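You operate a simulated robot arm through the tools that you are given. There is no shell and no other tool. Be economical: measure what you need, move in short steps, check, and stop when the job is done.

The job below is to be done with a simulated two-armed robot. You get a single attempt, and the scene is never put back.

## Task
Press both bushes home, the silver press first.
Fine: cup slide in to press, out after; each press held steady with the other hand.

Only the result counts: the job must be done as asked and must still hold three seconds after the hand-in. Knocking over, shifting, dropping, spilling or breaking anything else fails it.

## Robot
Two 7-joint arms with two-finger parallel grippers on one trunk, on a base that drives. Base frame: it is fixed to the floor where the robot stands at the start and does not move with it; the origin is under the middle of the robot, x ahead of it, y to its left, z up; the surface under the hand at the start is at about z = 0.84. Lengths are in m, angles in rad, forces in N, time in s.
The left shoulder is at the start at [0.02, 0.138, 1.235], the right one opposite. With the tool pointing down near the work surface each hand reaches from about 0.1 to 0.48 m from the robot's upright axis, wherever it stands, measured 20 degrees to its own side. Places, roughly: blue bush [1.75, -0.25, 0.75]; blue press [1.75, -0.25, 0.75]; cup of the blue press [1.6, -0.2, 0.8]; cup of the silver press [0.5, -0.1, 0.9]; cup slide of the silver press [0.5, -0.1, 0.9]; lever of the blue press [1.5, -0.2, 0.9]; lever of the silver press [0.6, -0.2, 1]. Payload 1.57 kg a hand.
Tool frame (each hand has its own): the origin (TCP) lies between the finger pads and is the grasp point; the fingertips stand 0.03 m ahead of it; z points along the fingers, y is the line along which they close. The gripper opens to 0.08 m. The fingers are 0.017 m wide and 0.012 m thick; the gripper's body (0.04 by 0.082 m) begins 0.08 m behind the TCP.
Orientation is that of the tool frame in the base frame, as [roll, pitch, yaw] about the fixed x, y, z axes, in that order (R = Rz(yaw) Ry(pitch) Rx(roll)). With the fingers straight down and closing along the base's y, the tool's x points along the base's -x, its y along +y and its z along -z.

## Interface
- The arms move only by the tool send_rows. It takes "left_targets", "right_targets" or both (then of equal length, played together; a hand with none holds still); each is a list of rows, each an object (a shift or turn left out is 0, a gripper value left out holds the last) with "rotation": the turn, a rotation vector about the tool's x, y, z in rad, a list of three; "dp": the shift along the tool's x, y, z in m, a list of three; "hand": the finger opening in m, from 0 to 0.08. In form: [{"rotation": [rx, ry, rz], "dp": [tx, ty, tz], "hand": hand}, ...]. A call has 1 to 12 rows; each row is the pose to reach, as a shift and turn from the pose commanded when the call began, along the tool's axes at that moment. A row lasts 0.2 s, in which the tool goes at most 0.05 m and 0.15 rad; a call with a longer step from one row to the next is refused whole, and so is a gripper value outside its range. A pose out of reach is approached as far as the arm can. The call stops where the force on the tool passes 50 N (or 10 N more than at its start, if that is more) or the arm is blocked; 0.2 s more then pass. Each finger travels about 0.045 m/s and halts on what it meets, pressing with about 34 N; the grip force reading is that of the motor and also rises with nothing between the fingers. The clock runs only during rows and for 0.2 s after the last one: add rows that repeat a pose to give the fingers time. It gives the time, the measured TCP pose, the force on the tool (base axes), the opening and the grip force at its end, in the units of the frame above (readings bear some noise), with the torque about the TCP (base axes, N m) and any sound that the robot's microphone picked up.
- Cameras (640 x 400 px; columns grow to the right, rows downward): "scene" is now at [0.1775, -0.0324, 1.1109]; the picture's right is [-0.40, -0.92, 0.00], its down [-0.58, 0.25, -0.78] and it looks along [0.71, -0.31, -0.63] (base axes); focal length 214 px, centre (320, 200). "left" rides on the left gripper at [0.072, 0.007, -0.122] in its tool frame; the picture's right is [-0.09, 1.00, 0.00], its down [-0.84, -0.08, -0.54] and it looks along [-0.54, -0.05, 0.84] (tool axes); focal length 238 px, centre (320, 200). "right" rides on the right gripper at [0.072, -0.007, -0.122] in its tool frame; the picture's right is [0.09, 1.00, 0.00], its down [-0.84, 0.08, -0.54] and it looks along [-0.54, 0.05, 0.84] (tool axes); focal length 238 px, centre (320, 200). There is no depth. A picture from a camera that has moved, and an enlarged one, comes with that camera's place and axes in the base frame and with its lens.
- snapshot(camera): a new picture of that camera. No time passes.
- slide_trunk(by): slides the trunk up (or, below 0, down) by that many m; the arms and the scene camera ride with it, the base frame stays. It gives what a move gives, with no picture.
- drive_base(legs): drives the robot by 1 to 6 legs, each [ahead, left, turn to the left] in m, m and rad, along the robot's own axes; the way and the turn of a leg run together, so that a leg with both is an arc; at most 1.5 m and 3.142 rad a leg. The arms and the cameras ride along, it lands a little off, and it stops where it bumps. It gives what a move gives.
- pan_tilt(pan, tilt): turns the head with the scene camera to pan (to the left, within 1.047 rad either way) and tilt (down, from -0.506 to 1.204), counted from straight ahead of the robot. It gives what a move gives.
- enlarge(camera, box): a new picture of the part [left, top, right, bottom] of that camera's present view, enlarged. No time passes.
- close_job(): hands the job in; it is judged then, once.

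Work in short steps. Places have to be worked out from the pictures, the camera data and where the tool is seen: move nearer, look again, correct. Check each grasp and each placing, and mend what went wrong. You have 120 turns and 100 pictures in all, those below and enlarged ones among them. Open the grippers and draw the arms clear of the work before you hand the job in, unless the task says otherwise; then end with one line.

The tools are called by a JSON object that holds its "method" and its "body". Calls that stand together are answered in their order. send_rows: Moves the arms, as the interface text tells. Its arguments: {"type":"object","properties":{"left_targets":{"type":"array","items":{"type":"object","properties":{"rotation":{"type":"array","items":{"type":"number"}},"dp":{"type":"array","items":{"type":"number"}},"hand":{"type":"number"}}}},"right_targets":{"type":"array","items":{"type":"object","properties":{"rotation":{"type":"array","items":{"type":"number"}},"dp":{"type":"array","items":{"type":"number"}},"hand":{"type":"number"}}}}},"required":[]} The other tools are called the same way: slide_trunk (by) slides the trunk up or down; drive_base (legs) drives the base; pan_tilt (pan, tilt) turns the head that bears the scene camera; snapshot (camera) takes a picture; enlarge (camera, box) takes an enlarged picture of a part of a camera's view; close_job () hands the job in.

At the start:

```text
clock: 0.0
left_eef_pos: [0.2745, 0.0169, 1.0952]
left_orientation: [-3.141, -0.82, -3.138]
left_ft_force: [0.5, 0.0, -0.3]
left_torque: [-0.01, 0.02, 0.03]
left_width: 0.0801
left_finger_force: 0.0
right_eef_pos: [0.2058, -0.2551, 1.1049]
right_orientation: [3.128, -0.709, 3.095]
right_ft_force: [0.6, 0.7, -0.1]
right_torque: [0.01, 0.02, 0.0]
right_width: 0.0805
right_finger_force: 0.1
trunk travel left (down, up): [-0.61, 0.63]
robot x, y, heading: [0.0002, 0.0023, -0.003]
head pan, tilt: [-0.408, 0.681]
```

scene: 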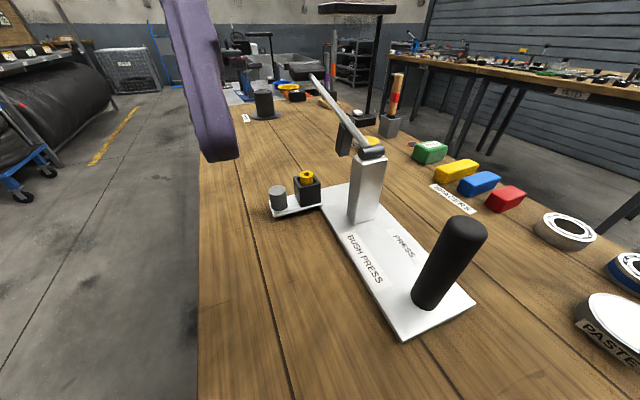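
right: 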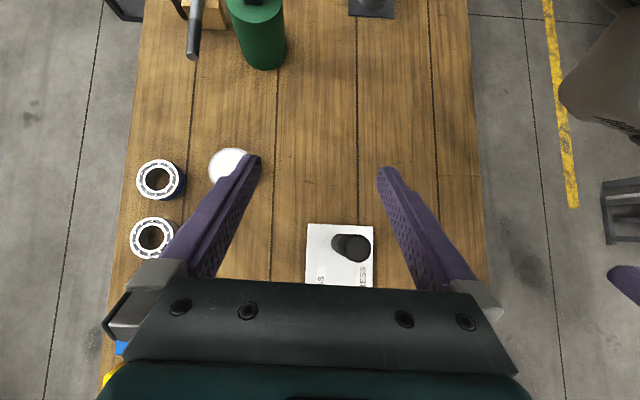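
left: 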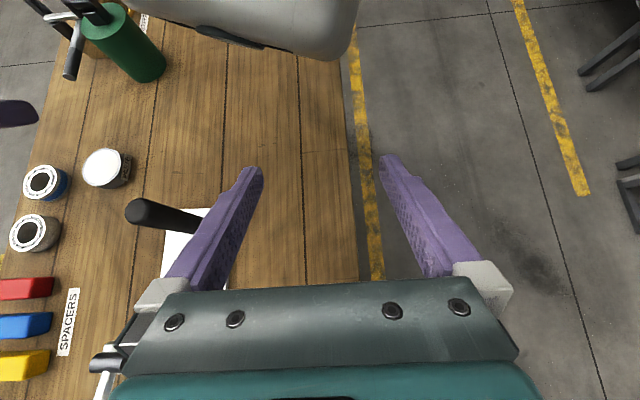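

I start by looking closer at the silver press: the column with its lever, the cup slide on the left and the black hold post.

{"method": "enlarge", "body": {"camera": "scene", "box": [240, 60, 500, 222]}}

{"method": "enlarge", "body": {"camera": "scene", "box": [220, 20, 420, 145]}}

```text
2.46 times, centred on (370, 141) of scene
camera zoom: at [0.1775, -0.0324, 1.1109], right [-0.4, -0.92, 0.0], down [-0.58, 0.25, -0.78], along [0.71, -0.31, -0.63], focal length 528 px, centre (197, 345)
```

zoom: 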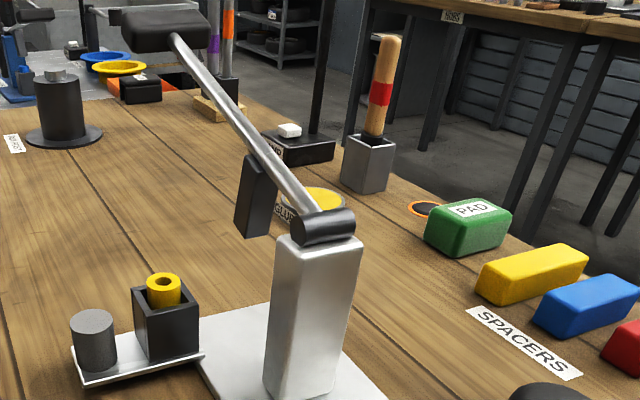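

```text
3.20 times, centred on (320, 82) of scene
camera zoom: at [0.1775, -0.0324, 1.1109], right [-0.4, -0.92, 0.0], down [-0.58, 0.25, -0.78], along [0.71, -0.31, -0.63], focal length 686 px, centre (320, 576)
```

zoom: 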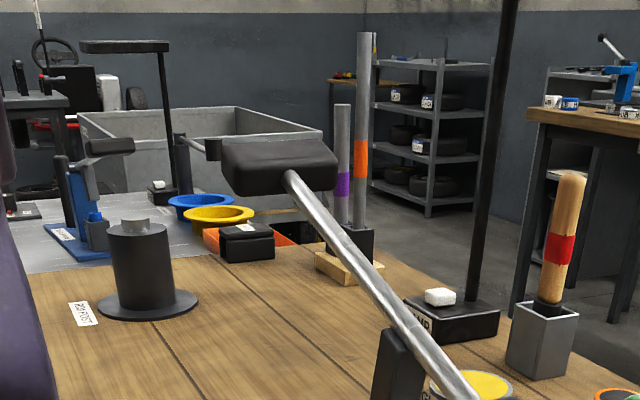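

The silver press lies about y = -0.2, with its post near x = 0.25 and its lever grip near x = 0.62. I look down to see how the robot stands relative to the table.

{"method": "pan_tilt", "body": {"pan": 0.0, "tilt": 1.2}}

{"method": "snapshot", "body": {"camera": "scene"}}

{"method": "pan_tilt", "body": {"pan": 0.0, "tilt": 0.4}}

{"method": "snapshot", "body": {"camera": "scene"}}

```text
clock: 0.9
left_eef_pos: [0.2756, 0.0168, 1.0953]
left_orientation: [-3.14, -0.821, -3.138]
left_ft_force: [-0.3, -0.1, 0.0]
left_torque: [-0.03, 0.02, -0.02]
left_width: 0.08
left_finger_force: 0.1
right_eef_pos: [0.2039, -0.2562, 1.1041]
right_orientation: [3.127, -0.713, 3.091]
right_ft_force: [-0.7, -0.3, -1.3]
right_torque: [0.01, 0.03, -0.03]
right_width: 0.0798
right_finger_force: 0.1
trunk travel left (down, up): [-0.61, 0.63]
robot x, y, heading: [0.0, 0.0014, 0.001]
head pan, tilt: [0.0, 1.201]
```

```text
94 pictures are left
camera scene: at [0.1548, 0.0016, 1.0734], right [0.0, -1.0, 0.0], down [-0.93, 0.0, -0.36], along [0.36, 0.0, -0.93], focal length 214 px, centre (320, 200)
```

scene: 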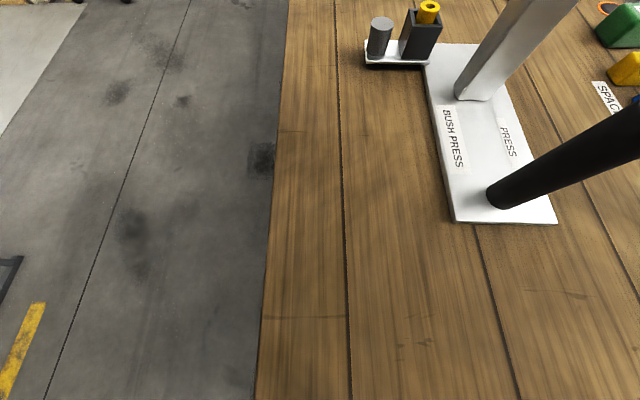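

```text
clock: 2.1
left_eef_pos: [0.2746, 0.0162, 1.0958]
left_orientation: [-3.14, -0.823, -3.14]
left_ft_force: [-0.4, -0.1, 0.2]
left_torque: [-0.02, -0.02, -0.03]
left_width: 0.0798
left_finger_force: 0.1
right_eef_pos: [0.2043, -0.2555, 1.1034]
right_orientation: [3.125, -0.714, 3.093]
right_ft_force: [1.2, -0.5, 0.7]
right_torque: [-0.04, -0.02, 0.0]
right_width: 0.0799
right_finger_force: 0.0
trunk travel left (down, up): [-0.61, 0.63]
robot x, y, heading: [-0.0006, -0.0005, -0.004]
head pan, tilt: [0.0, 0.4]
```

```text
93 pictures are left
camera scene: at [0.1915, 0.0016, 1.1361], right [0.0, -1.0, 0.0], down [-0.39, 0.0, -0.92], along [0.92, 0.0, -0.39], focal length 214 px, centre (320, 200)
```

scene: 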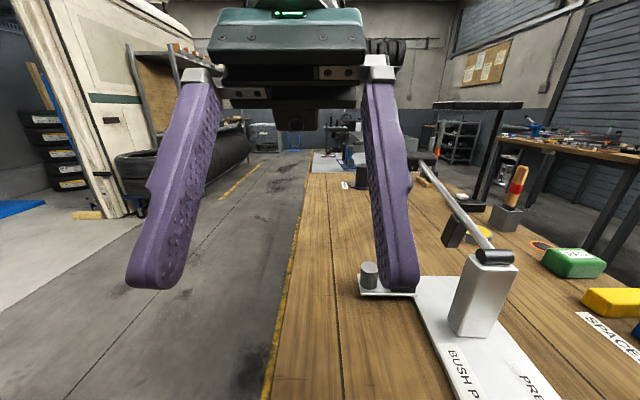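

The table edge lies near y = 0.05, with free floor to the left. I'll stand beside the press facing -y, so that the post falls to my right hand and the lever to my left: first out left, ahead, then turn right.

{"method": "drive_base", "body": {"legs": [[0, 0.45, 0], [0.43, 0, 0], [0, 0, -1.571]]}}

{"method": "snapshot", "body": {"camera": "scene"}}

```text
clock: 10.9
left_eef_pos: [0.4509, 0.1835, 1.0948]
left_orientation: [-3.138, -0.822, 1.589]
left_ft_force: [0.0, 0.8, 0.4]
left_torque: [0.02, 0.01, 0.0]
left_width: 0.08
left_finger_force: 0.1
right_eef_pos: [0.1776, 0.251, 1.1047]
right_orientation: [3.127, -0.712, 1.538]
right_ft_force: [-0.2, 0.0, -0.3]
right_torque: [-0.01, -0.03, 0.0]
right_width: 0.08
right_finger_force: 0.0
trunk travel left (down, up): [-0.61, 0.63]
robot x, y, heading: [0.4312, 0.4588, -1.56]
head pan, tilt: [0.0, 0.4]
```

```text
92 pictures are left
camera scene: at [0.4324, 0.2679, 1.1362], right [-1.0, -0.01, 0.0], down [-0.01, 0.39, -0.92], along [0.01, -0.92, -0.39], focal length 214 px, centre (320, 200)
```

scene: 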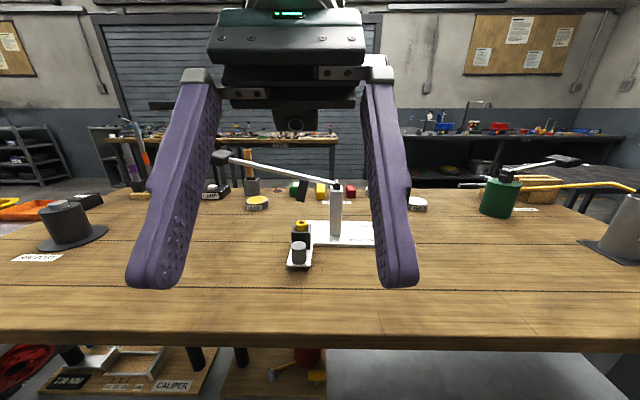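

The side view is clear. I enlarge the press to measure it.

{"method": "enlarge", "body": {"camera": "scene", "box": [200, 130, 420, 280]}}

```text
2.67 times, centred on (310, 205) of scene
camera zoom: at [0.4324, 0.2679, 1.1362], right [-1.0, -0.01, 0.0], down [-0.01, 0.39, -0.92], along [0.01, -0.92, -0.39], focal length 572 px, centre (347, 187)
```

zoom: 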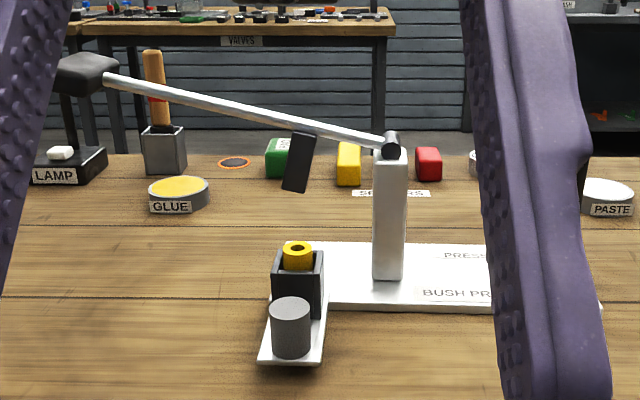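

Estimates so far: knob (0.476, -0.07), cup (0.476, -0.137), pivot (0.40, -0.2, 0.98), grip (0.65, -0.2, 1.04), ram tip (0.48, -0.2, 0.935). I now drive up to the table.

{"method": "drive_base", "body": {"legs": [[0.15, 0, 0], [0.15, 0, 0]]}}

{"method": "pan_tilt", "body": {"pan": 0.0, "tilt": 0.75}}

{"method": "snapshot", "body": {"camera": "scene"}}

{"method": "snapshot", "body": {"camera": "right"}}

{"method": "snapshot", "body": {"camera": "left"}}

```text
clock: 13.2
left_eef_pos: [0.4537, -0.113, 1.0954]
left_orientation: [-3.141, -0.823, 1.584]
left_ft_force: [-0.2, -0.3, -0.2]
left_torque: [0.03, -0.01, 0.0]
left_width: 0.0801
left_finger_force: 0.1
right_eef_pos: [0.1803, -0.0441, 1.103]
right_orientation: [3.128, -0.715, 1.531]
right_ft_force: [-0.3, 0.4, 0.3]
right_torque: [0.0, -0.01, -0.02]
right_width: 0.0802
right_finger_force: 0.0
trunk travel left (down, up): [-0.61, 0.63]
robot x, y, heading: [0.4368, 0.1632, -1.565]
head pan, tilt: [0.0, 0.4]
```

```text
clock: 14.0
left_eef_pos: [0.4528, -0.1123, 1.0953]
left_orientation: [-3.138, -0.824, 1.584]
left_ft_force: [-0.3, 0.7, 0.3]
left_torque: [0.01, -0.01, -0.01]
left_width: 0.08
left_finger_force: 0.0
right_eef_pos: [0.1802, -0.0439, 1.1022]
right_orientation: [3.128, -0.713, 1.53]
right_ft_force: [0.2, -0.3, -0.8]
right_torque: [-0.01, 0.02, -0.01]
right_width: 0.0801
right_finger_force: 0.1
trunk travel left (down, up): [-0.61, 0.63]
robot x, y, heading: [0.4322, 0.1603, -1.565]
head pan, tilt: [0.0, 0.75]
```

```text
90 pictures are left
camera scene: at [0.4347, -0.019, 1.1052], right [-1.0, -0.01, 0.0], down [-0.01, 0.68, -0.73], along [0.01, -0.73, -0.68], focal length 214 px, centre (320, 200)
```

scene: 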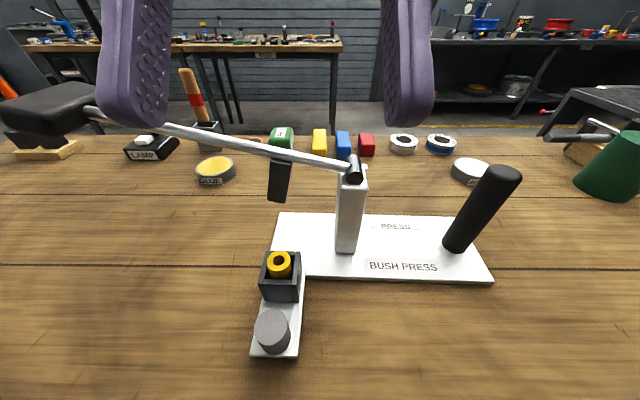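

```text
89 pictures are left
camera right: at [0.1717, -0.07, 1.2422], right [1.0, 0.02, 0.07], down [0.03, -0.99, -0.14], along [0.07, 0.14, -0.99], focal length 238 px, centre (320, 200)
```

right: 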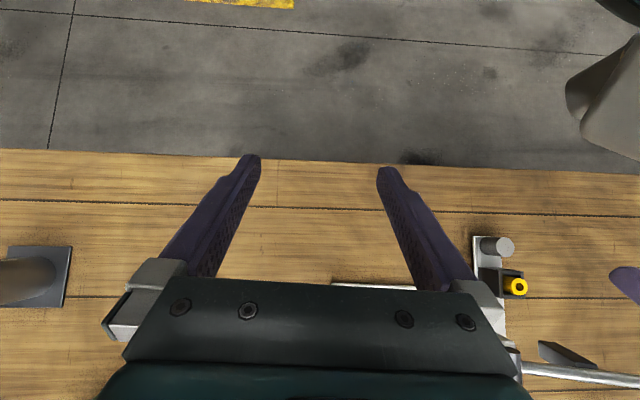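

```text
88 pictures are left
camera left: at [0.4606, -0.1529, 1.2324], right [1.0, -0.05, -0.07], down [-0.06, -0.97, -0.25], along [-0.05, 0.25, -0.97], focal length 238 px, centre (320, 200)
```

left: 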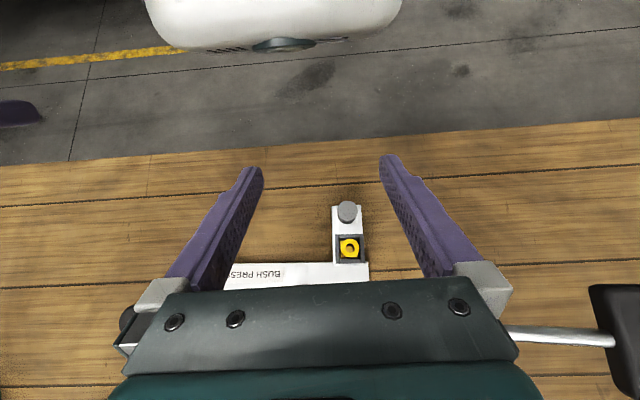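

Refined: post (0.244, -0.202), top z 0.972. Knob (0.480, -0.082), cup y -0.139, grip y -0.177 to -0.235 at x 0.63 to 0.68. I now turn both hands straight down, the right above the post and the left above the knob.

{"method": "send_rows", "body": {"right_targets": [{"dp": [-0.026, 0.011, -0.011], "rotation": [0, -0.119, 0]}, {"dp": [-0.051, 0.021, -0.021], "rotation": [0, -0.238, 0]}, {"dp": [-0.077, 0.032, -0.032], "rotation": [0, -0.357, 0]}, {"dp": [-0.102, 0.043, -0.043], "rotation": [0, -0.475, 0]}, {"dp": [-0.128, 0.053, -0.053], "rotation": [0, -0.594, 0]}, {"dp": [-0.1535, 0.064, -0.064], "rotation": [0, -0.713, 0]}, {"dp": [-0.1535, 0.064, -0.064], "rotation": [0, -0.713, 0]}], "left_targets": [{"dp": [-0.009, 0.0045, 0.0155], "rotation": [0, -0.137, 0]}, {"dp": [-0.019, 0.009, 0.031], "rotation": [0, -0.275, 0]}, {"dp": [-0.028, 0.0135, 0.0465], "rotation": [0, -0.412, 0]}, {"dp": [-0.038, 0.018, 0.062], "rotation": [0, -0.549, 0]}, {"dp": [-0.047, 0.0225, 0.078], "rotation": [0, -0.687, 0]}, {"dp": [-0.0567, 0.027, 0.0934], "rotation": [0, -0.824, 0]}, {"dp": [-0.0567, 0.027, 0.0934], "rotation": [0, -0.824, 0]}]}}

{"method": "snapshot", "body": {"camera": "right"}}

{"method": "snapshot", "body": {"camera": "left"}}

{"method": "snapshot", "body": {"camera": "scene"}}

```text
clock: 15.3
left_eef_pos: [0.477, -0.0945, 1.0136]
left_orientation: [-3.127, -0.118, 1.605]
left_ft_force: [-0.1, -11.2, 19.8]
left_torque: [2.74, 0.17, 0.01]
left_width: 0.0799
left_finger_force: 0.0
right_eef_pos: [0.2267, -0.1782, 1.0604]
right_orientation: [3.13, -0.116, 1.523]
right_ft_force: [-0.2, -0.1, 0.2]
right_torque: [0.02, -0.02, -0.03]
right_width: 0.08
right_finger_force: 0.0
trunk travel left (down, up): [-0.61, 0.63]
robot x, y, heading: [0.4338, 0.1606, -1.564]
head pan, tilt: [0.0, 0.75]
stopped in row 6 (left hand): the force on the tool passed its limit at 97 N (the readings are from after the stop); the commanded pose is now the measured one
```

```text
87 pictures are left
camera right: at [0.2227, -0.1218, 1.1901], right [1.0, 0.04, 0.02], down [0.03, -0.9, 0.44], along [0.04, -0.44, -0.9], focal length 238 px, centre (320, 200)
```

right: 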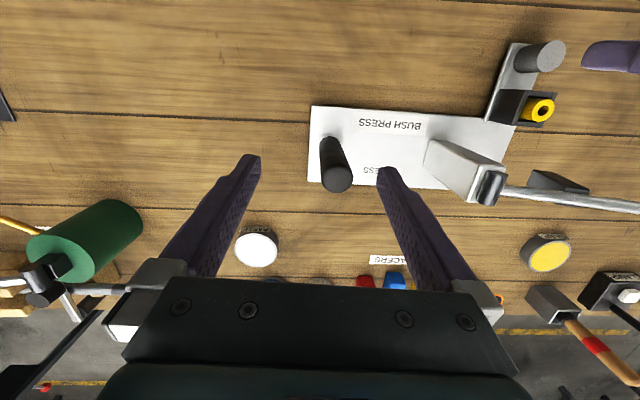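

```text
86 pictures are left
camera left: at [0.4818, -0.0378, 1.1447], right [1.0, -0.06, -0.02], down [-0.04, -0.9, 0.44], along [-0.05, -0.44, -0.9], focal length 238 px, centre (320, 200)
```

left: 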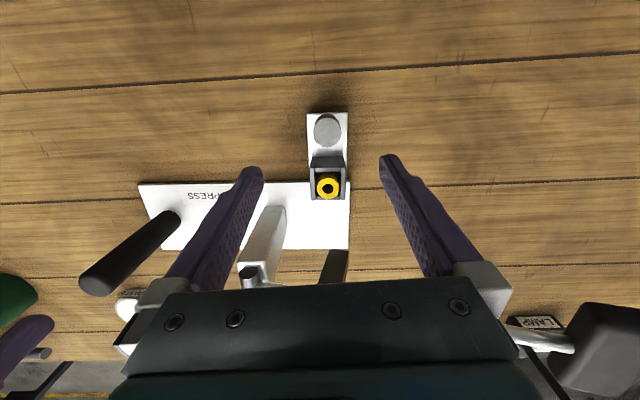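

```text
85 pictures are left
camera scene: at [0.4351, -0.0177, 1.1028], right [-1.0, -0.01, 0.0], down [-0.01, 0.7, -0.71], along [0.01, -0.71, -0.7], focal length 214 px, centre (320, 200)
```

scene: 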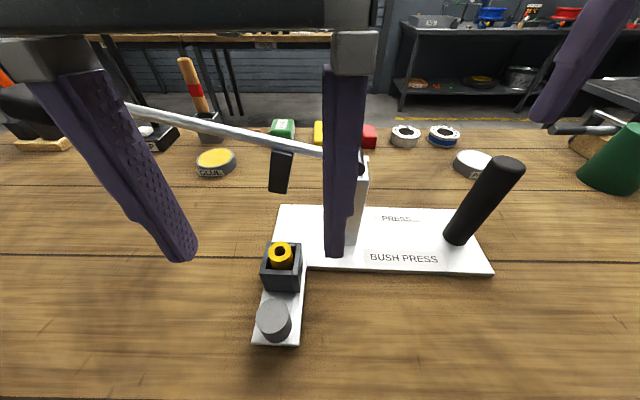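

The left hand met the robot's own head (97 N, at the head camera); the press has not moved. I draw the left hand forward a little and raise the trunk so the head stands well above the hands.

{"method": "send_rows", "body": {"left_targets": [{"dp": [-0.03, 0, 0]}, {"dp": [-0.03, 0, 0]}]}}

{"method": "slide_trunk", "body": {"by": 0.15}}

{"method": "pan_tilt", "body": {"pan": 0.0, "tilt": 0.95}}

{"method": "snapshot", "body": {"camera": "scene"}}

```text
clock: 15.9
left_eef_pos: [0.4765, -0.123, 1.0085]
left_orientation: [-3.131, -0.12, 1.601]
left_ft_force: [0.3, 0.2, -0.3]
left_torque: [-0.01, -0.01, 0.0]
left_width: 0.0802
left_finger_force: 0.1
right_eef_pos: [0.2272, -0.1786, 1.0616]
right_orientation: [3.131, -0.117, 1.522]
right_ft_force: [0.6, -1.2, 0.7]
right_torque: [-0.02, 0.01, 0.01]
right_width: 0.0801
right_finger_force: 0.1
trunk travel left (down, up): [-0.61, 0.63]
robot x, y, heading: [0.4325, 0.1639, -1.568]
head pan, tilt: [0.0, 0.75]
```

```text
clock: 17.6
left_eef_pos: [0.4753, -0.1239, 1.1586]
left_orientation: [-3.131, -0.122, 1.603]
left_ft_force: [-0.6, 0.1, -0.4]
left_torque: [0.01, 0.0, -0.02]
left_width: 0.0801
left_finger_force: 0.0
right_eef_pos: [0.2281, -0.178, 1.21]
right_orientation: [3.13, -0.119, 1.525]
right_ft_force: [-0.4, 0.7, -0.8]
right_torque: [-0.01, -0.01, 0.04]
right_width: 0.0802
right_finger_force: 0.0
trunk travel left (down, up): [-0.76, 0.48]
robot x, y, heading: [0.4327, 0.1635, -1.559]
head pan, tilt: [0.0, 0.75]
```

```text
clock: 18.4
left_eef_pos: [0.4756, -0.1239, 1.1584]
left_orientation: [-3.132, -0.12, 1.601]
left_ft_force: [-0.6, -0.1, 0.6]
left_torque: [0.03, 0.0, 0.0]
left_width: 0.0799
left_finger_force: 0.1
right_eef_pos: [0.2271, -0.1784, 1.21]
right_orientation: [3.131, -0.119, 1.524]
right_ft_force: [1.2, -0.3, -0.4]
right_torque: [0.0, -0.03, -0.02]
right_width: 0.0801
right_finger_force: 0.0
trunk travel left (down, up): [-0.76, 0.48]
robot x, y, heading: [0.4316, 0.1644, -1.559]
head pan, tilt: [0.0, 0.949]
```

```text
84 pictures are left
camera scene: at [0.4346, -0.0088, 1.2396], right [-1.0, -0.01, 0.0], down [-0.01, 0.81, -0.58], along [0.01, -0.58, -0.81], focal length 214 px, centre (320, 200)
```

scene: 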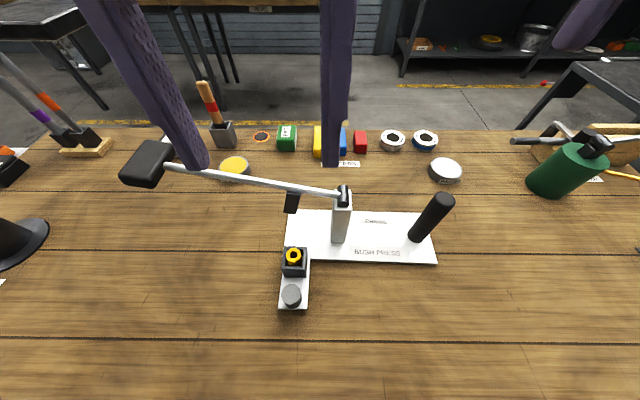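

The post is confirmed at (0.247, -0.203). I lower the right hand over the post and the left to a hover above the knob.

{"method": "send_rows", "body": {"right_targets": [{"dp": [-0.0238, 0.0212, -0.003], "rotation": [0, -0.119, -0.04]}, {"dp": [-0.029, 0.0212, 0.041], "rotation": [0, -0.119, -0.04]}, {"dp": [-0.0343, 0.0212, 0.085], "rotation": [0, -0.119, -0.04]}, {"dp": [-0.0396, 0.0212, 0.128], "rotation": [0, -0.119, -0.04]}, {"dp": [-0.0449, 0.0212, 0.172], "rotation": [0, -0.119, -0.04]}, {"dp": [-0.0501, 0.0212, 0.216], "rotation": [0, -0.119, -0.04]}, {"dp": [-0.0553, 0.0212, 0.26], "rotation": [0, -0.119, -0.04]}, {"dp": [-0.0553, 0.0212, 0.26], "rotation": [0, -0.119, -0.04]}], "left_targets": [{"dp": [0.003, 0.001, 0.032], "rotation": [0, -0.02, 0.005]}, {"dp": [0.006, 0.002, 0.064], "rotation": [0, -0.04, 0.01]}, {"dp": [0.009, 0.003, 0.096], "rotation": [0, -0.06, 0.015]}, {"dp": [0.013, 0.004, 0.128], "rotation": [0, -0.08, 0.02]}, {"dp": [0.016, 0.005, 0.16], "rotation": [0, -0.1, 0.025]}, {"dp": [0.0191, 0.0057, 0.1917], "rotation": [0, -0.12, 0.031]}, {"dp": [0.0191, 0.0057, 0.1917], "rotation": [0, -0.12, 0.031]}, {"dp": [0.0191, 0.0057, 0.1917], "rotation": [0, -0.12, 0.031]}]}}

{"method": "snapshot", "body": {"camera": "right"}}

{"method": "snapshot", "body": {"camera": "left"}}

```text
clock: 20.1
left_eef_pos: [0.4776, -0.0822, 0.97]
left_orientation: [-3.129, -0.001, 1.573]
left_ft_force: [0.2, -1.2, -0.1]
left_torque: [0.01, 0.0, -0.03]
left_width: 0.0801
left_finger_force: 0.0
right_eef_pos: [0.2511, -0.2043, 0.945]
right_orientation: [3.126, 0.002, 1.563]
right_ft_force: [0.1, 0.2, -0.6]
right_torque: [0.0, -0.03, -0.02]
right_width: 0.0801
right_finger_force: 0.1
trunk travel left (down, up): [-0.76, 0.48]
robot x, y, heading: [0.4363, 0.1654, -1.566]
head pan, tilt: [0.0, 0.949]
```

```text
83 pictures are left
camera right: at [0.2438, -0.1331, 1.0676], right [1.0, 0.08, 0.01], down [0.06, -0.84, 0.54], along [0.06, -0.54, -0.84], focal length 238 px, centre (320, 200)
```

right: 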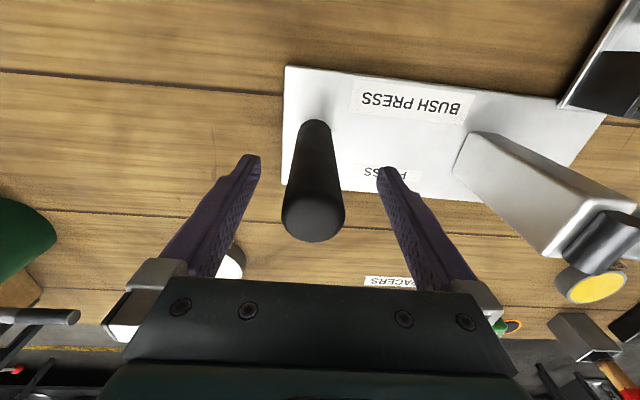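

```text
82 pictures are left
camera left: at [0.4864, -0.0093, 1.0939], right [1.0, -0.09, -0.01], down [-0.07, -0.84, 0.54], along [-0.06, -0.54, -0.84], focal length 238 px, centre (320, 200)
```

left: 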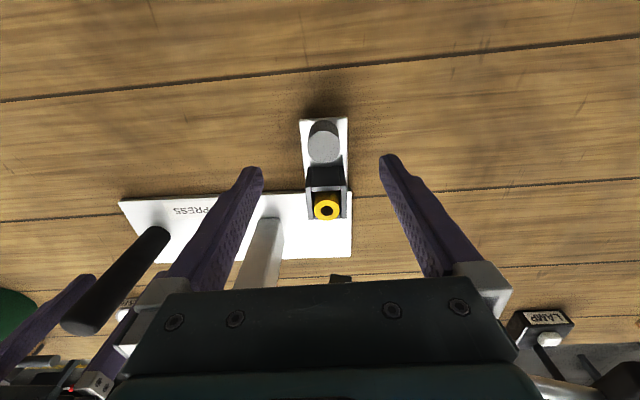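

Both hands are well aligned. I close the right on the post, lower the left over the knob and close it.

{"method": "send_rows", "body": {"right_targets": [{"dp": [0, -0.003, 0]}, {"dp": [0, -0.003, 0]}, {"dp": [0, -0.003, 0], "hand": 0.02}, {"dp": [0, -0.003, 0]}, {"dp": [0, -0.003, 0]}, {"dp": [0, -0.003, 0]}, {"dp": [0, -0.003, 0]}, {"dp": [0, -0.003, 0]}, {"dp": [0, -0.003, 0]}], "left_targets": [{"dp": [0, 0.002, 0.025]}, {"dp": [0, 0.002, 0.05]}, {"dp": [0, 0.002, 0.075]}, {"dp": [0, 0.002, 0.075]}, {"dp": [0, 0.002, 0.075], "hand": 0.015}, {"dp": [0, 0.002, 0.075]}, {"dp": [0, 0.002, 0.075]}, {"dp": [0, 0.002, 0.075]}, {"dp": [0, 0.002, 0.075]}]}}

{"method": "snapshot", "body": {"camera": "scene"}}

{"method": "snapshot", "body": {"camera": "left"}}

```text
clock: 22.1
left_eef_pos: [0.4804, -0.082, 0.8961]
left_orientation: [-3.133, 0.0, 1.572]
left_ft_force: [5.6, 0.1, 0.5]
left_torque: [0.1, -0.69, 0.11]
left_width: 0.0296
left_finger_force: 32.3
right_eef_pos: [0.2468, -0.2043, 0.9456]
right_orientation: [3.131, 0.002, 1.563]
right_ft_force: [-3.8, 1.3, 1.9]
right_torque: [-0.1, 2.18, 0.14]
right_width: 0.032
right_finger_force: 33.7
trunk travel left (down, up): [-0.76, 0.48]
robot x, y, heading: [0.4343, 0.1655, -1.559]
head pan, tilt: [0.0, 0.949]
```

```text
81 pictures are left
camera scene: at [0.4348, -0.0088, 1.2396], right [-1.0, -0.01, 0.0], down [-0.01, 0.81, -0.58], along [0.01, -0.58, -0.81], focal length 214 px, centre (320, 200)
```

scene: 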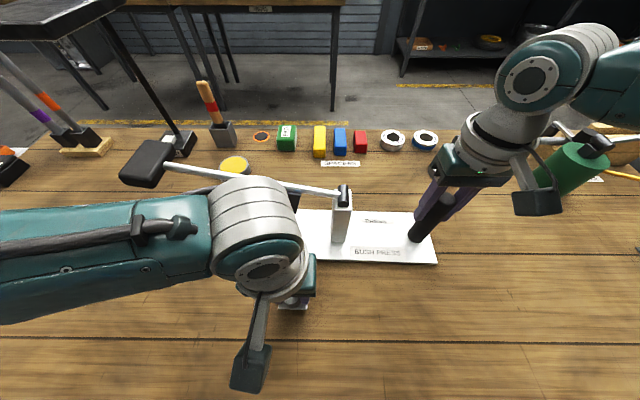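

```text
80 pictures are left
camera left: at [0.488, -0.0093, 1.0197], right [1.0, -0.09, -0.01], down [-0.07, -0.84, 0.54], along [-0.06, -0.54, -0.84], focal length 238 px, centre (320, 200)
```

left: 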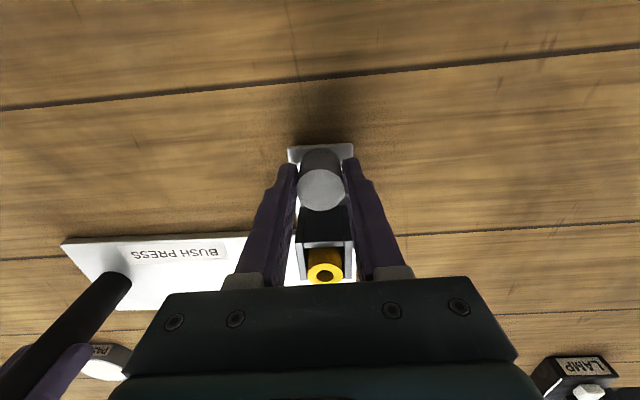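

The knob (0.030) and the post (0.032) are both gripped. I push the slide in towards -y in small steps.

{"method": "send_rows", "body": {"left_targets": [{"dp": [-0.01, 0, 0]}, {"dp": [-0.02, 0, 0]}, {"dp": [-0.03, 0, 0]}, {"dp": [-0.04, 0, 0]}, {"dp": [-0.048, 0, 0]}, {"dp": [-0.055, 0, 0]}, {"dp": [-0.055, 0, 0]}]}}

{"method": "snapshot", "body": {"camera": "left"}}

{"method": "snapshot", "body": {"camera": "scene"}}

```text
clock: 23.8
left_eef_pos: [0.4787, -0.1353, 0.8964]
left_orientation: [-3.127, 0.004, 1.572]
left_ft_force: [3.3, 0.5, 9.9]
left_torque: [0.37, -0.8, 0.03]
left_width: 0.0293
left_finger_force: 34.2
right_eef_pos: [0.2467, -0.2044, 0.9469]
right_orientation: [3.128, 0.002, 1.562]
right_ft_force: [-5.4, -0.3, 0.5]
right_torque: [0.01, 2.14, -0.02]
right_width: 0.0319
right_finger_force: 33.9
trunk travel left (down, up): [-0.76, 0.48]
robot x, y, heading: [0.4323, 0.1621, -1.556]
head pan, tilt: [0.0, 0.949]
```

```text
79 pictures are left
camera left: at [0.4874, -0.0643, 1.0195], right [1.0, -0.09, -0.01], down [-0.07, -0.84, 0.54], along [-0.06, -0.54, -0.84], focal length 238 px, centre (320, 200)
```

left: 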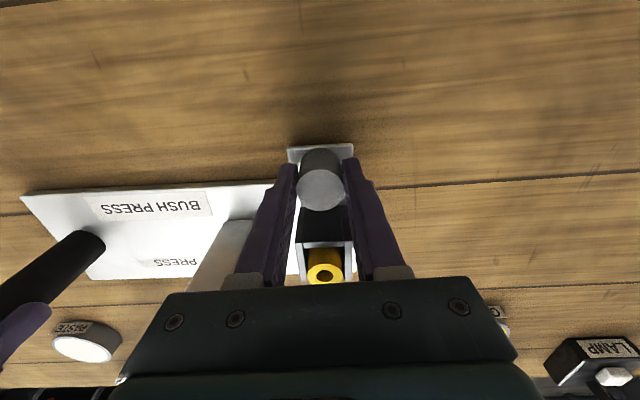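

```text
78 pictures are left
camera scene: at [0.4343, -0.0089, 1.2396], right [-1.0, -0.01, 0.0], down [-0.01, 0.81, -0.58], along [0.0, -0.58, -0.81], focal length 214 px, centre (320, 200)
```

scene: 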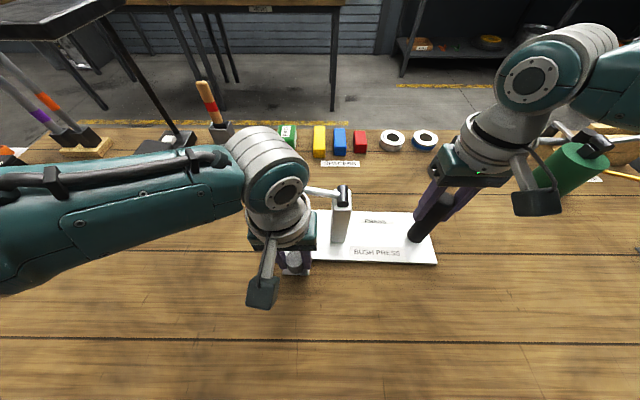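

The slide has moved in 0.053 freely, with a 10 N upward force that I will watch. I push the last millimetres to find the stop.

{"method": "send_rows", "body": {"left_targets": [{"dp": [-0.003, 0, 0]}, {"dp": [-0.006, 0, 0]}, {"dp": [-0.009, 0, 0]}, {"dp": [-0.009, 0, 0]}]}}

{"method": "enlarge", "body": {"camera": "scene", "box": [220, 160, 460, 310]}}

```text
clock: 24.8
left_eef_pos: [0.4782, -0.1465, 0.8959]
left_orientation: [-3.128, 0.001, 1.572]
left_ft_force: [1.4, 0.4, 21.1]
left_torque: [0.27, -0.78, 0.04]
left_width: 0.0293
left_finger_force: 34.2
right_eef_pos: [0.2473, -0.2043, 0.9464]
right_orientation: [3.126, 0.001, 1.562]
right_ft_force: [-4.4, 1.0, -0.1]
right_torque: [-0.19, 2.08, 0.1]
right_width: 0.032
right_finger_force: 34.1
trunk travel left (down, up): [-0.76, 0.48]
robot x, y, heading: [0.434, 0.1647, -1.562]
head pan, tilt: [0.0, 0.949]
```

```text
2.67 times, centred on (340, 235) of scene
camera zoom: at [0.4343, -0.009, 1.2397], right [-1.0, -0.01, 0.0], down [-0.01, 0.81, -0.58], along [0.0, -0.58, -0.81], focal length 572 px, centre (267, 107)
```

zoom: 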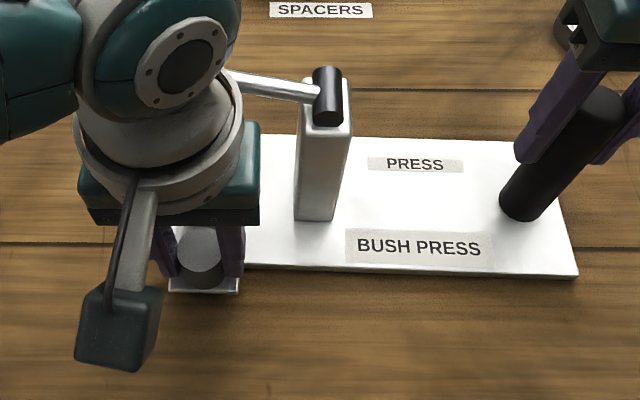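

The slide is in 0.0645, so the cup should be near y = -0.203, beneath the ram. I open the left hand, draw it back towards +y and look.

{"method": "send_rows", "body": {"left_targets": [{"hand": 0.07}, {"hand": 0.07}, {"hand": 0.07}, {"hand": 0.07}, {"dp": [0.02, 0, 0]}, {"dp": [0.05, 0, 0]}, {"dp": [0.06, 0, -0.03]}, {"dp": [0.06, 0, -0.07]}, {"dp": [0.06, 0, -0.11]}]}}

{"method": "snapshot", "body": {"camera": "left"}}

{"method": "snapshot", "body": {"camera": "right"}}

{"method": "snapshot", "body": {"camera": "scene"}}

```text
clock: 26.8
left_eef_pos: [0.4794, -0.0831, 1.006]
left_orientation: [-3.129, 0.001, 1.573]
left_ft_force: [0.6, 0.5, -1.0]
left_torque: [0.05, 0.01, -0.05]
left_width: 0.07
left_finger_force: 0.1
right_eef_pos: [0.2469, -0.204, 0.9449]
right_orientation: [3.129, 0.003, 1.563]
right_ft_force: [-0.8, -1.5, -0.4]
right_torque: [-0.12, 2.09, 0.1]
right_width: 0.032
right_finger_force: 34.6
trunk travel left (down, up): [-0.76, 0.48]
robot x, y, heading: [0.4364, 0.1642, -1.559]
head pan, tilt: [0.0, 0.949]
```

```text
76 pictures are left
camera left: at [0.4874, -0.0107, 1.1299], right [1.0, -0.09, -0.01], down [-0.07, -0.84, 0.54], along [-0.06, -0.54, -0.84], focal length 238 px, centre (320, 200)
```

left: 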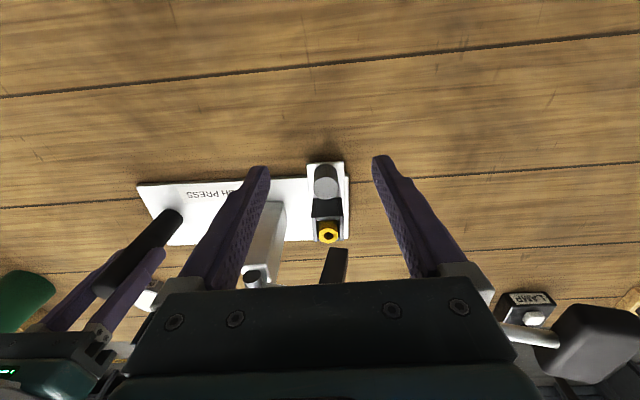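

```text
75 pictures are left
camera right: at [0.2404, -0.1328, 1.0679], right [1.0, 0.08, 0.01], down [0.06, -0.84, 0.54], along [0.06, -0.54, -0.84], focal length 238 px, centre (320, 200)
```

right: 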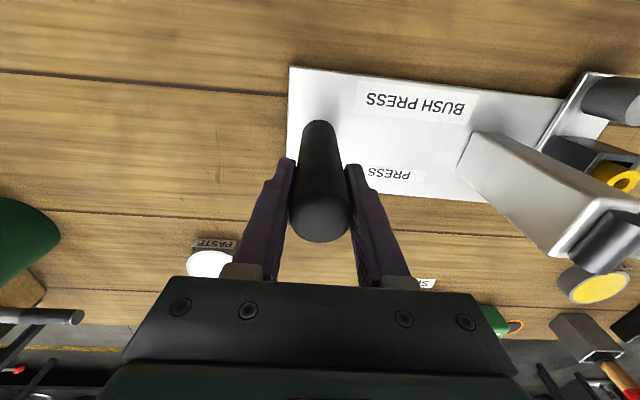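

```text
74 pictures are left
camera scene: at [0.4343, -0.0087, 1.2395], right [-1.0, -0.01, 0.0], down [-0.01, 0.81, -0.58], along [0.0, -0.58, -0.81], focal length 214 px, centre (320, 200)
```

scene: 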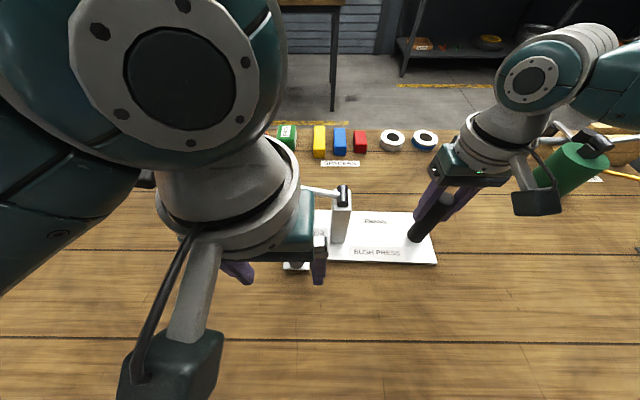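

The cup now sits beneath the ram at about y = -0.205. I carry the left hand out, up and over the lever grip, turning it a quarter so it closes along y.

{"method": "send_rows", "body": {"left_targets": [{"dp": [0, 0.04, 0], "rotation": [0, 0, 0.14], "hand": 0.08}, {"dp": [0, 0.08, -0.02], "rotation": [0, 0, 0.28]}, {"dp": [-0.01, 0.12, -0.05], "rotation": [0, 0, 0.42]}, {"dp": [-0.03, 0.15, -0.08], "rotation": [0, 0, 0.56]}, {"dp": [-0.06, 0.165, -0.11], "rotation": [0, 0, 0.7]}, {"dp": [-0.09, 0.176, -0.124], "rotation": [0, 0, 0.85]}, {"dp": [-0.123, 0.176, -0.124], "rotation": [0, 0, 1.0]}, {"dp": [-0.123, 0.176, -0.124], "rotation": [0, 0, 1.14]}, {"dp": [-0.123, 0.176, -0.124], "rotation": [0, 0, 1.28]}, {"dp": [-0.123, 0.176, -0.124], "rotation": [0, 0, 1.42]}, {"dp": [-0.123, 0.176, -0.124], "rotation": [0, 0, 1.57]}, {"dp": [-0.123, 0.176, -0.124], "rotation": [0, 0, 1.57]}]}}

{"method": "snapshot", "body": {"camera": "left"}}

{"method": "snapshot", "body": {"camera": "scene"}}

```text
refused: row 3 steps farther than a row can; nothing moved
```

```text
73 pictures are left
camera left: at [0.4874, -0.0107, 1.1299], right [1.0, -0.09, -0.01], down [-0.07, -0.84, 0.54], along [-0.06, -0.54, -0.84], focal length 238 px, centre (320, 200)
```

left: 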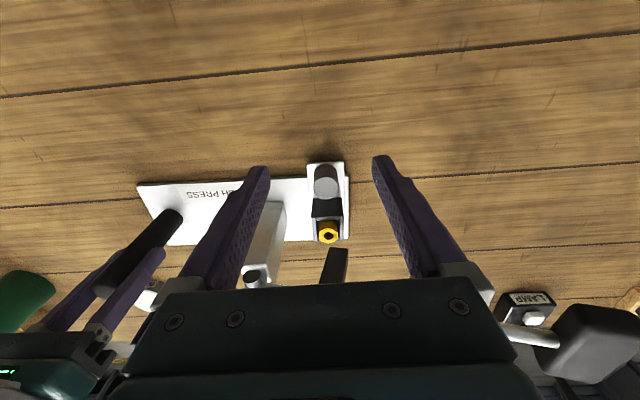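

```text
72 pictures are left
camera scene: at [0.4343, -0.0087, 1.2395], right [-1.0, -0.01, 0.0], down [-0.01, 0.81, -0.58], along [0.0, -0.58, -0.81], focal length 214 px, centre (320, 200)
```

scene: 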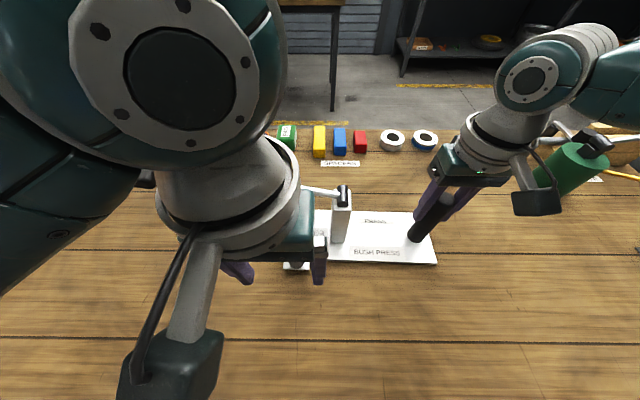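

The move was refused because one step was too long. I send the same path with smaller steps.

{"method": "send_rows", "body": {"left_targets": [{"dp": [0, 0.035, 0], "rotation": [0, 0, 0.14], "hand": 0.08}, {"dp": [0, 0.07, -0.02], "rotation": [0, 0, 0.28]}, {"dp": [-0.01, 0.1, -0.045], "rotation": [0, 0, 0.42]}, {"dp": [-0.03, 0.125, -0.075], "rotation": [0, 0, 0.56]}, {"dp": [-0.05, 0.145, -0.105], "rotation": [0, 0, 0.7]}, {"dp": [-0.08, 0.165, -0.124], "rotation": [0, 0, 0.84]}, {"dp": [-0.11, 0.176, -0.124], "rotation": [0, 0, 0.98]}, {"dp": [-0.123, 0.176, -0.124], "rotation": [0, 0, 1.12]}, {"dp": [-0.123, 0.176, -0.124], "rotation": [0, 0, 1.26]}, {"dp": [-0.123, 0.176, -0.124], "rotation": [0, 0, 1.4]}, {"dp": [-0.123, 0.176, -0.124], "rotation": [0, 0, 1.54]}, {"dp": [-0.123, 0.176, -0.124], "rotation": [0, 0, 1.57]}]}}

{"method": "snapshot", "body": {"camera": "left"}}

{"method": "snapshot", "body": {"camera": "scene"}}

```text
clock: 29.4
left_eef_pos: [0.6577, -0.207, 1.127]
left_orientation: [-3.141, 0.014, 0.001]
left_ft_force: [0.6, 0.2, -0.3]
left_torque: [0.0, -0.01, 0.02]
left_width: 0.0801
left_finger_force: 0.0
right_eef_pos: [0.2466, -0.2034, 0.9461]
right_orientation: [3.129, 0.002, 1.562]
right_ft_force: [-0.6, -0.1, 0.9]
right_torque: [0.11, 2.1, 0.0]
right_width: 0.0323
right_finger_force: 34.0
trunk travel left (down, up): [-0.76, 0.48]
robot x, y, heading: [0.4342, 0.1633, -1.563]
head pan, tilt: [0.0, 0.949]
```

```text
71 pictures are left
camera left: at [0.731, -0.2142, 1.2502], right [-0.09, -1.0, 0.0], down [-0.83, 0.08, 0.55], along [-0.55, 0.05, -0.83], focal length 238 px, centre (320, 200)
```

left: 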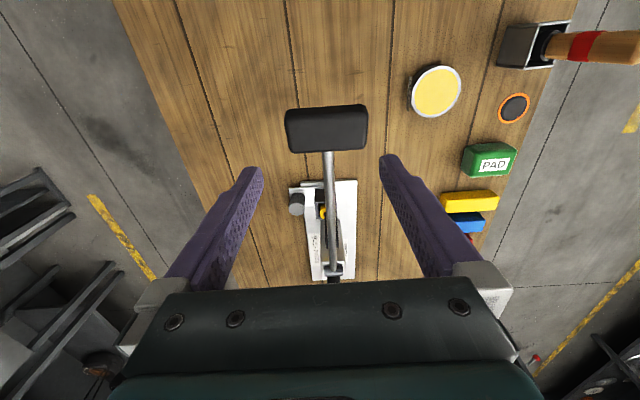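

```text
70 pictures are left
camera scene: at [0.4344, -0.0087, 1.2396], right [-1.0, -0.01, 0.0], down [-0.01, 0.81, -0.58], along [0.0, -0.58, -0.81], focal length 214 px, centre (320, 200)
```

scene: 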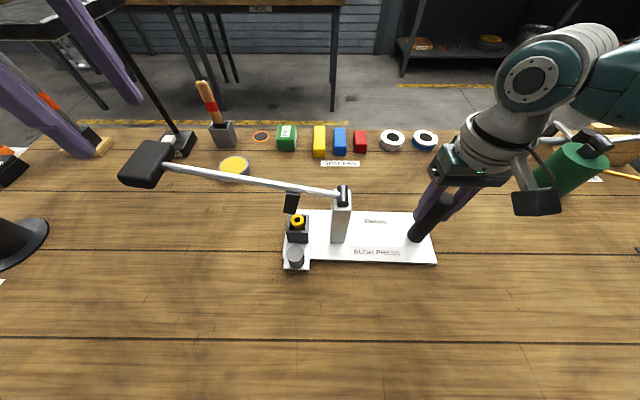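

The hand hangs right above the grip. I enlarge to check the cup's alignment beneath the ram.

{"method": "enlarge", "body": {"camera": "left", "box": [260, 90, 400, 290]}}

{"method": "enlarge", "body": {"camera": "scene", "box": [260, 170, 370, 280]}}

```text
2.00 times, centred on (330, 190) of left
camera zoom: at [0.731, -0.2142, 1.2502], right [-0.09, -1.0, 0.0], down [-0.83, 0.08, 0.55], along [-0.55, 0.05, -0.83], focal length 477 px, centre (300, 220)
```

zoom: 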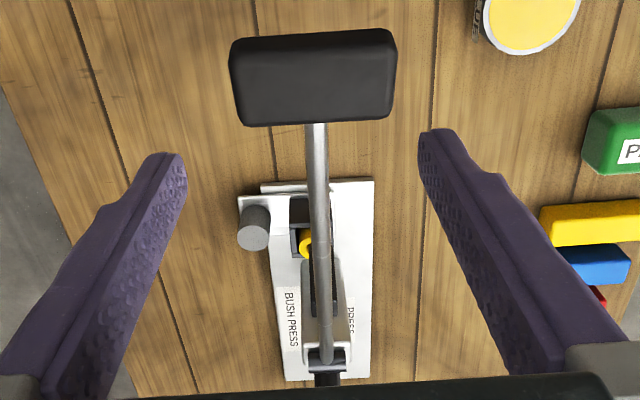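

```text
3.64 times, centred on (315, 225) of scene
camera zoom: at [0.4344, -0.0087, 1.2396], right [-1.0, -0.01, 0.0], down [-0.01, 0.81, -0.58], along [0.0, -0.58, -0.81], focal length 780 px, centre (338, 109)
```

zoom: 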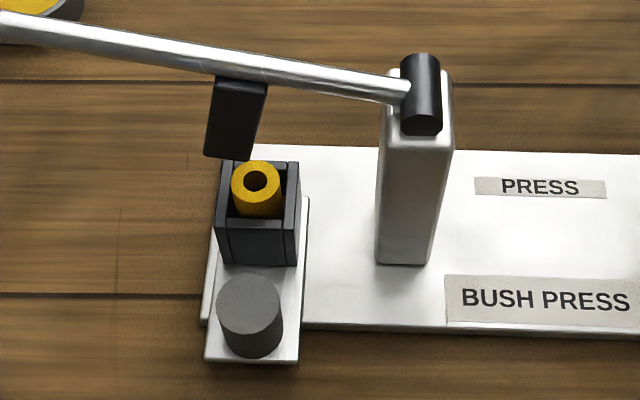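

The cup may still be a few mm short of the lever's plane. Before pressing I push the knob gently inward with closed fingers to see whether the slide has a stop further in.

{"method": "send_rows", "body": {"left_targets": [{"dp": [0, -0.045, 0], "hand": 0.0}, {"dp": [0, -0.09, 0.01]}, {"dp": [0, -0.112, 0.045]}, {"dp": [0, -0.112, 0.09]}, {"dp": [0, -0.112, 0.135]}, {"dp": [-0.02, -0.112, 0.175]}, {"dp": [-0.045, -0.112, 0.215]}, {"dp": [-0.09, -0.112, 0.232]}, {"dp": [-0.135, -0.112, 0.232]}, {"dp": [-0.18, -0.112, 0.232]}, {"dp": [-0.18, -0.112, 0.232]}]}}

{"method": "snapshot", "body": {"camera": "left"}}

```text
clock: 31.8
left_eef_pos: [0.4739, -0.0973, 0.8984]
left_orientation: [-3.141, 0.012, 0.001]
left_ft_force: [-0.6, -0.8, 0.1]
left_torque: [0.01, 0.0, 0.01]
left_width: 0.0
left_finger_force: 21.6
right_eef_pos: [0.2461, -0.2049, 0.9458]
right_orientation: [3.129, 0.002, 1.563]
right_ft_force: [1.1, 0.9, 0.3]
right_torque: [0.02, 2.13, 0.05]
right_width: 0.032
right_finger_force: 33.9
trunk travel left (down, up): [-0.76, 0.48]
robot x, y, heading: [0.4345, 0.1639, -1.562]
head pan, tilt: [0.0, 0.949]
```

```text
67 pictures are left
camera left: at [0.5463, -0.1029, 1.021], right [-0.09, -1.0, 0.0], down [-0.83, 0.08, 0.55], along [-0.55, 0.05, -0.83], focal length 238 px, centre (320, 200)
```

left: 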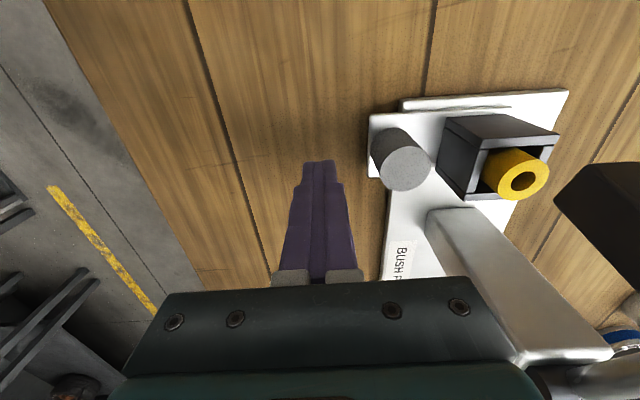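

The closed fingers stand beside the knob. I ease them inward and watch the force.

{"method": "send_rows", "body": {"left_targets": [{"dp": [0.005, 0.012, 0]}, {"dp": [0.005, 0.018, 0]}, {"dp": [0.005, 0.022, 0]}, {"dp": [0.005, 0.025, 0]}, {"dp": [0.005, 0.028, 0]}, {"dp": [0.005, 0.028, 0]}]}}

{"method": "snapshot", "body": {"camera": "left"}}

```text
clock: 33.1
left_eef_pos: [0.4807, -0.1239, 0.8983]
left_orientation: [-3.141, 0.013, 0.002]
left_ft_force: [-1.4, 0.3, -0.8]
left_torque: [0.05, 0.04, -0.02]
left_width: 0.0
left_finger_force: 21.2
right_eef_pos: [0.2471, -0.204, 0.9462]
right_orientation: [3.127, 0.002, 1.562]
right_ft_force: [0.9, 0.8, 1.0]
right_torque: [0.06, 2.11, -0.07]
right_width: 0.032
right_finger_force: 33.9
trunk travel left (down, up): [-0.76, 0.48]
robot x, y, heading: [0.4369, 0.1615, -1.566]
head pan, tilt: [0.0, 0.949]
```

```text
66 pictures are left
camera left: at [0.5539, -0.13, 1.0209], right [-0.09, -1.0, 0.0], down [-0.83, 0.08, 0.55], along [-0.55, 0.05, -0.83], focal length 238 px, centre (320, 200)
```

left: 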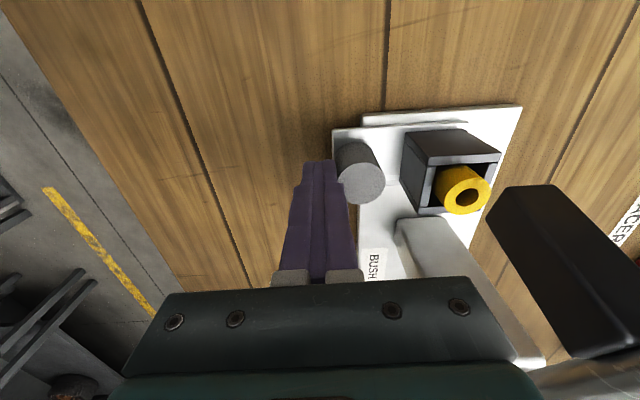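

The fingers are about to touch the knob. I push on in 2–3 mm steps.

{"method": "send_rows", "body": {"left_targets": [{"dp": [0, 0.003, 0]}, {"dp": [0, 0.005, 0]}, {"dp": [0, 0.007, 0]}, {"dp": [0, 0.009, 0]}, {"dp": [0, 0.009, 0]}]}}

{"method": "snapshot", "body": {"camera": "left"}}

```text
clock: 34.4
left_eef_pos: [0.4809, -0.1332, 0.8983]
left_orientation: [-3.141, 0.01, 0.0]
left_ft_force: [0.7, 2.0, -2.7]
left_torque: [0.04, -0.02, -0.02]
left_width: 0.0
left_finger_force: 21.5
right_eef_pos: [0.2461, -0.2045, 0.9453]
right_orientation: [3.129, 0.001, 1.561]
right_ft_force: [-1.0, -2.5, 2.2]
right_torque: [0.77, 1.95, -0.47]
right_width: 0.032
right_finger_force: 34.5
trunk travel left (down, up): [-0.76, 0.48]
robot x, y, heading: [0.4304, 0.1617, -1.565]
head pan, tilt: [0.0, 0.949]
```

```text
65 pictures are left
camera left: at [0.5539, -0.1397, 1.0201], right [-0.09, -1.0, 0.0], down [-0.83, 0.08, 0.55], along [-0.55, 0.05, -0.83], focal length 238 px, centre (320, 200)
```

left: 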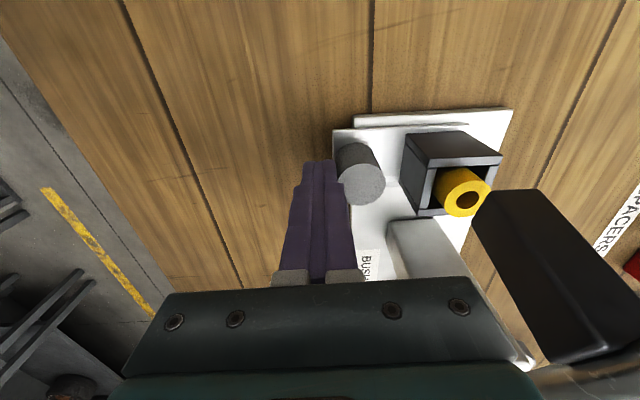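

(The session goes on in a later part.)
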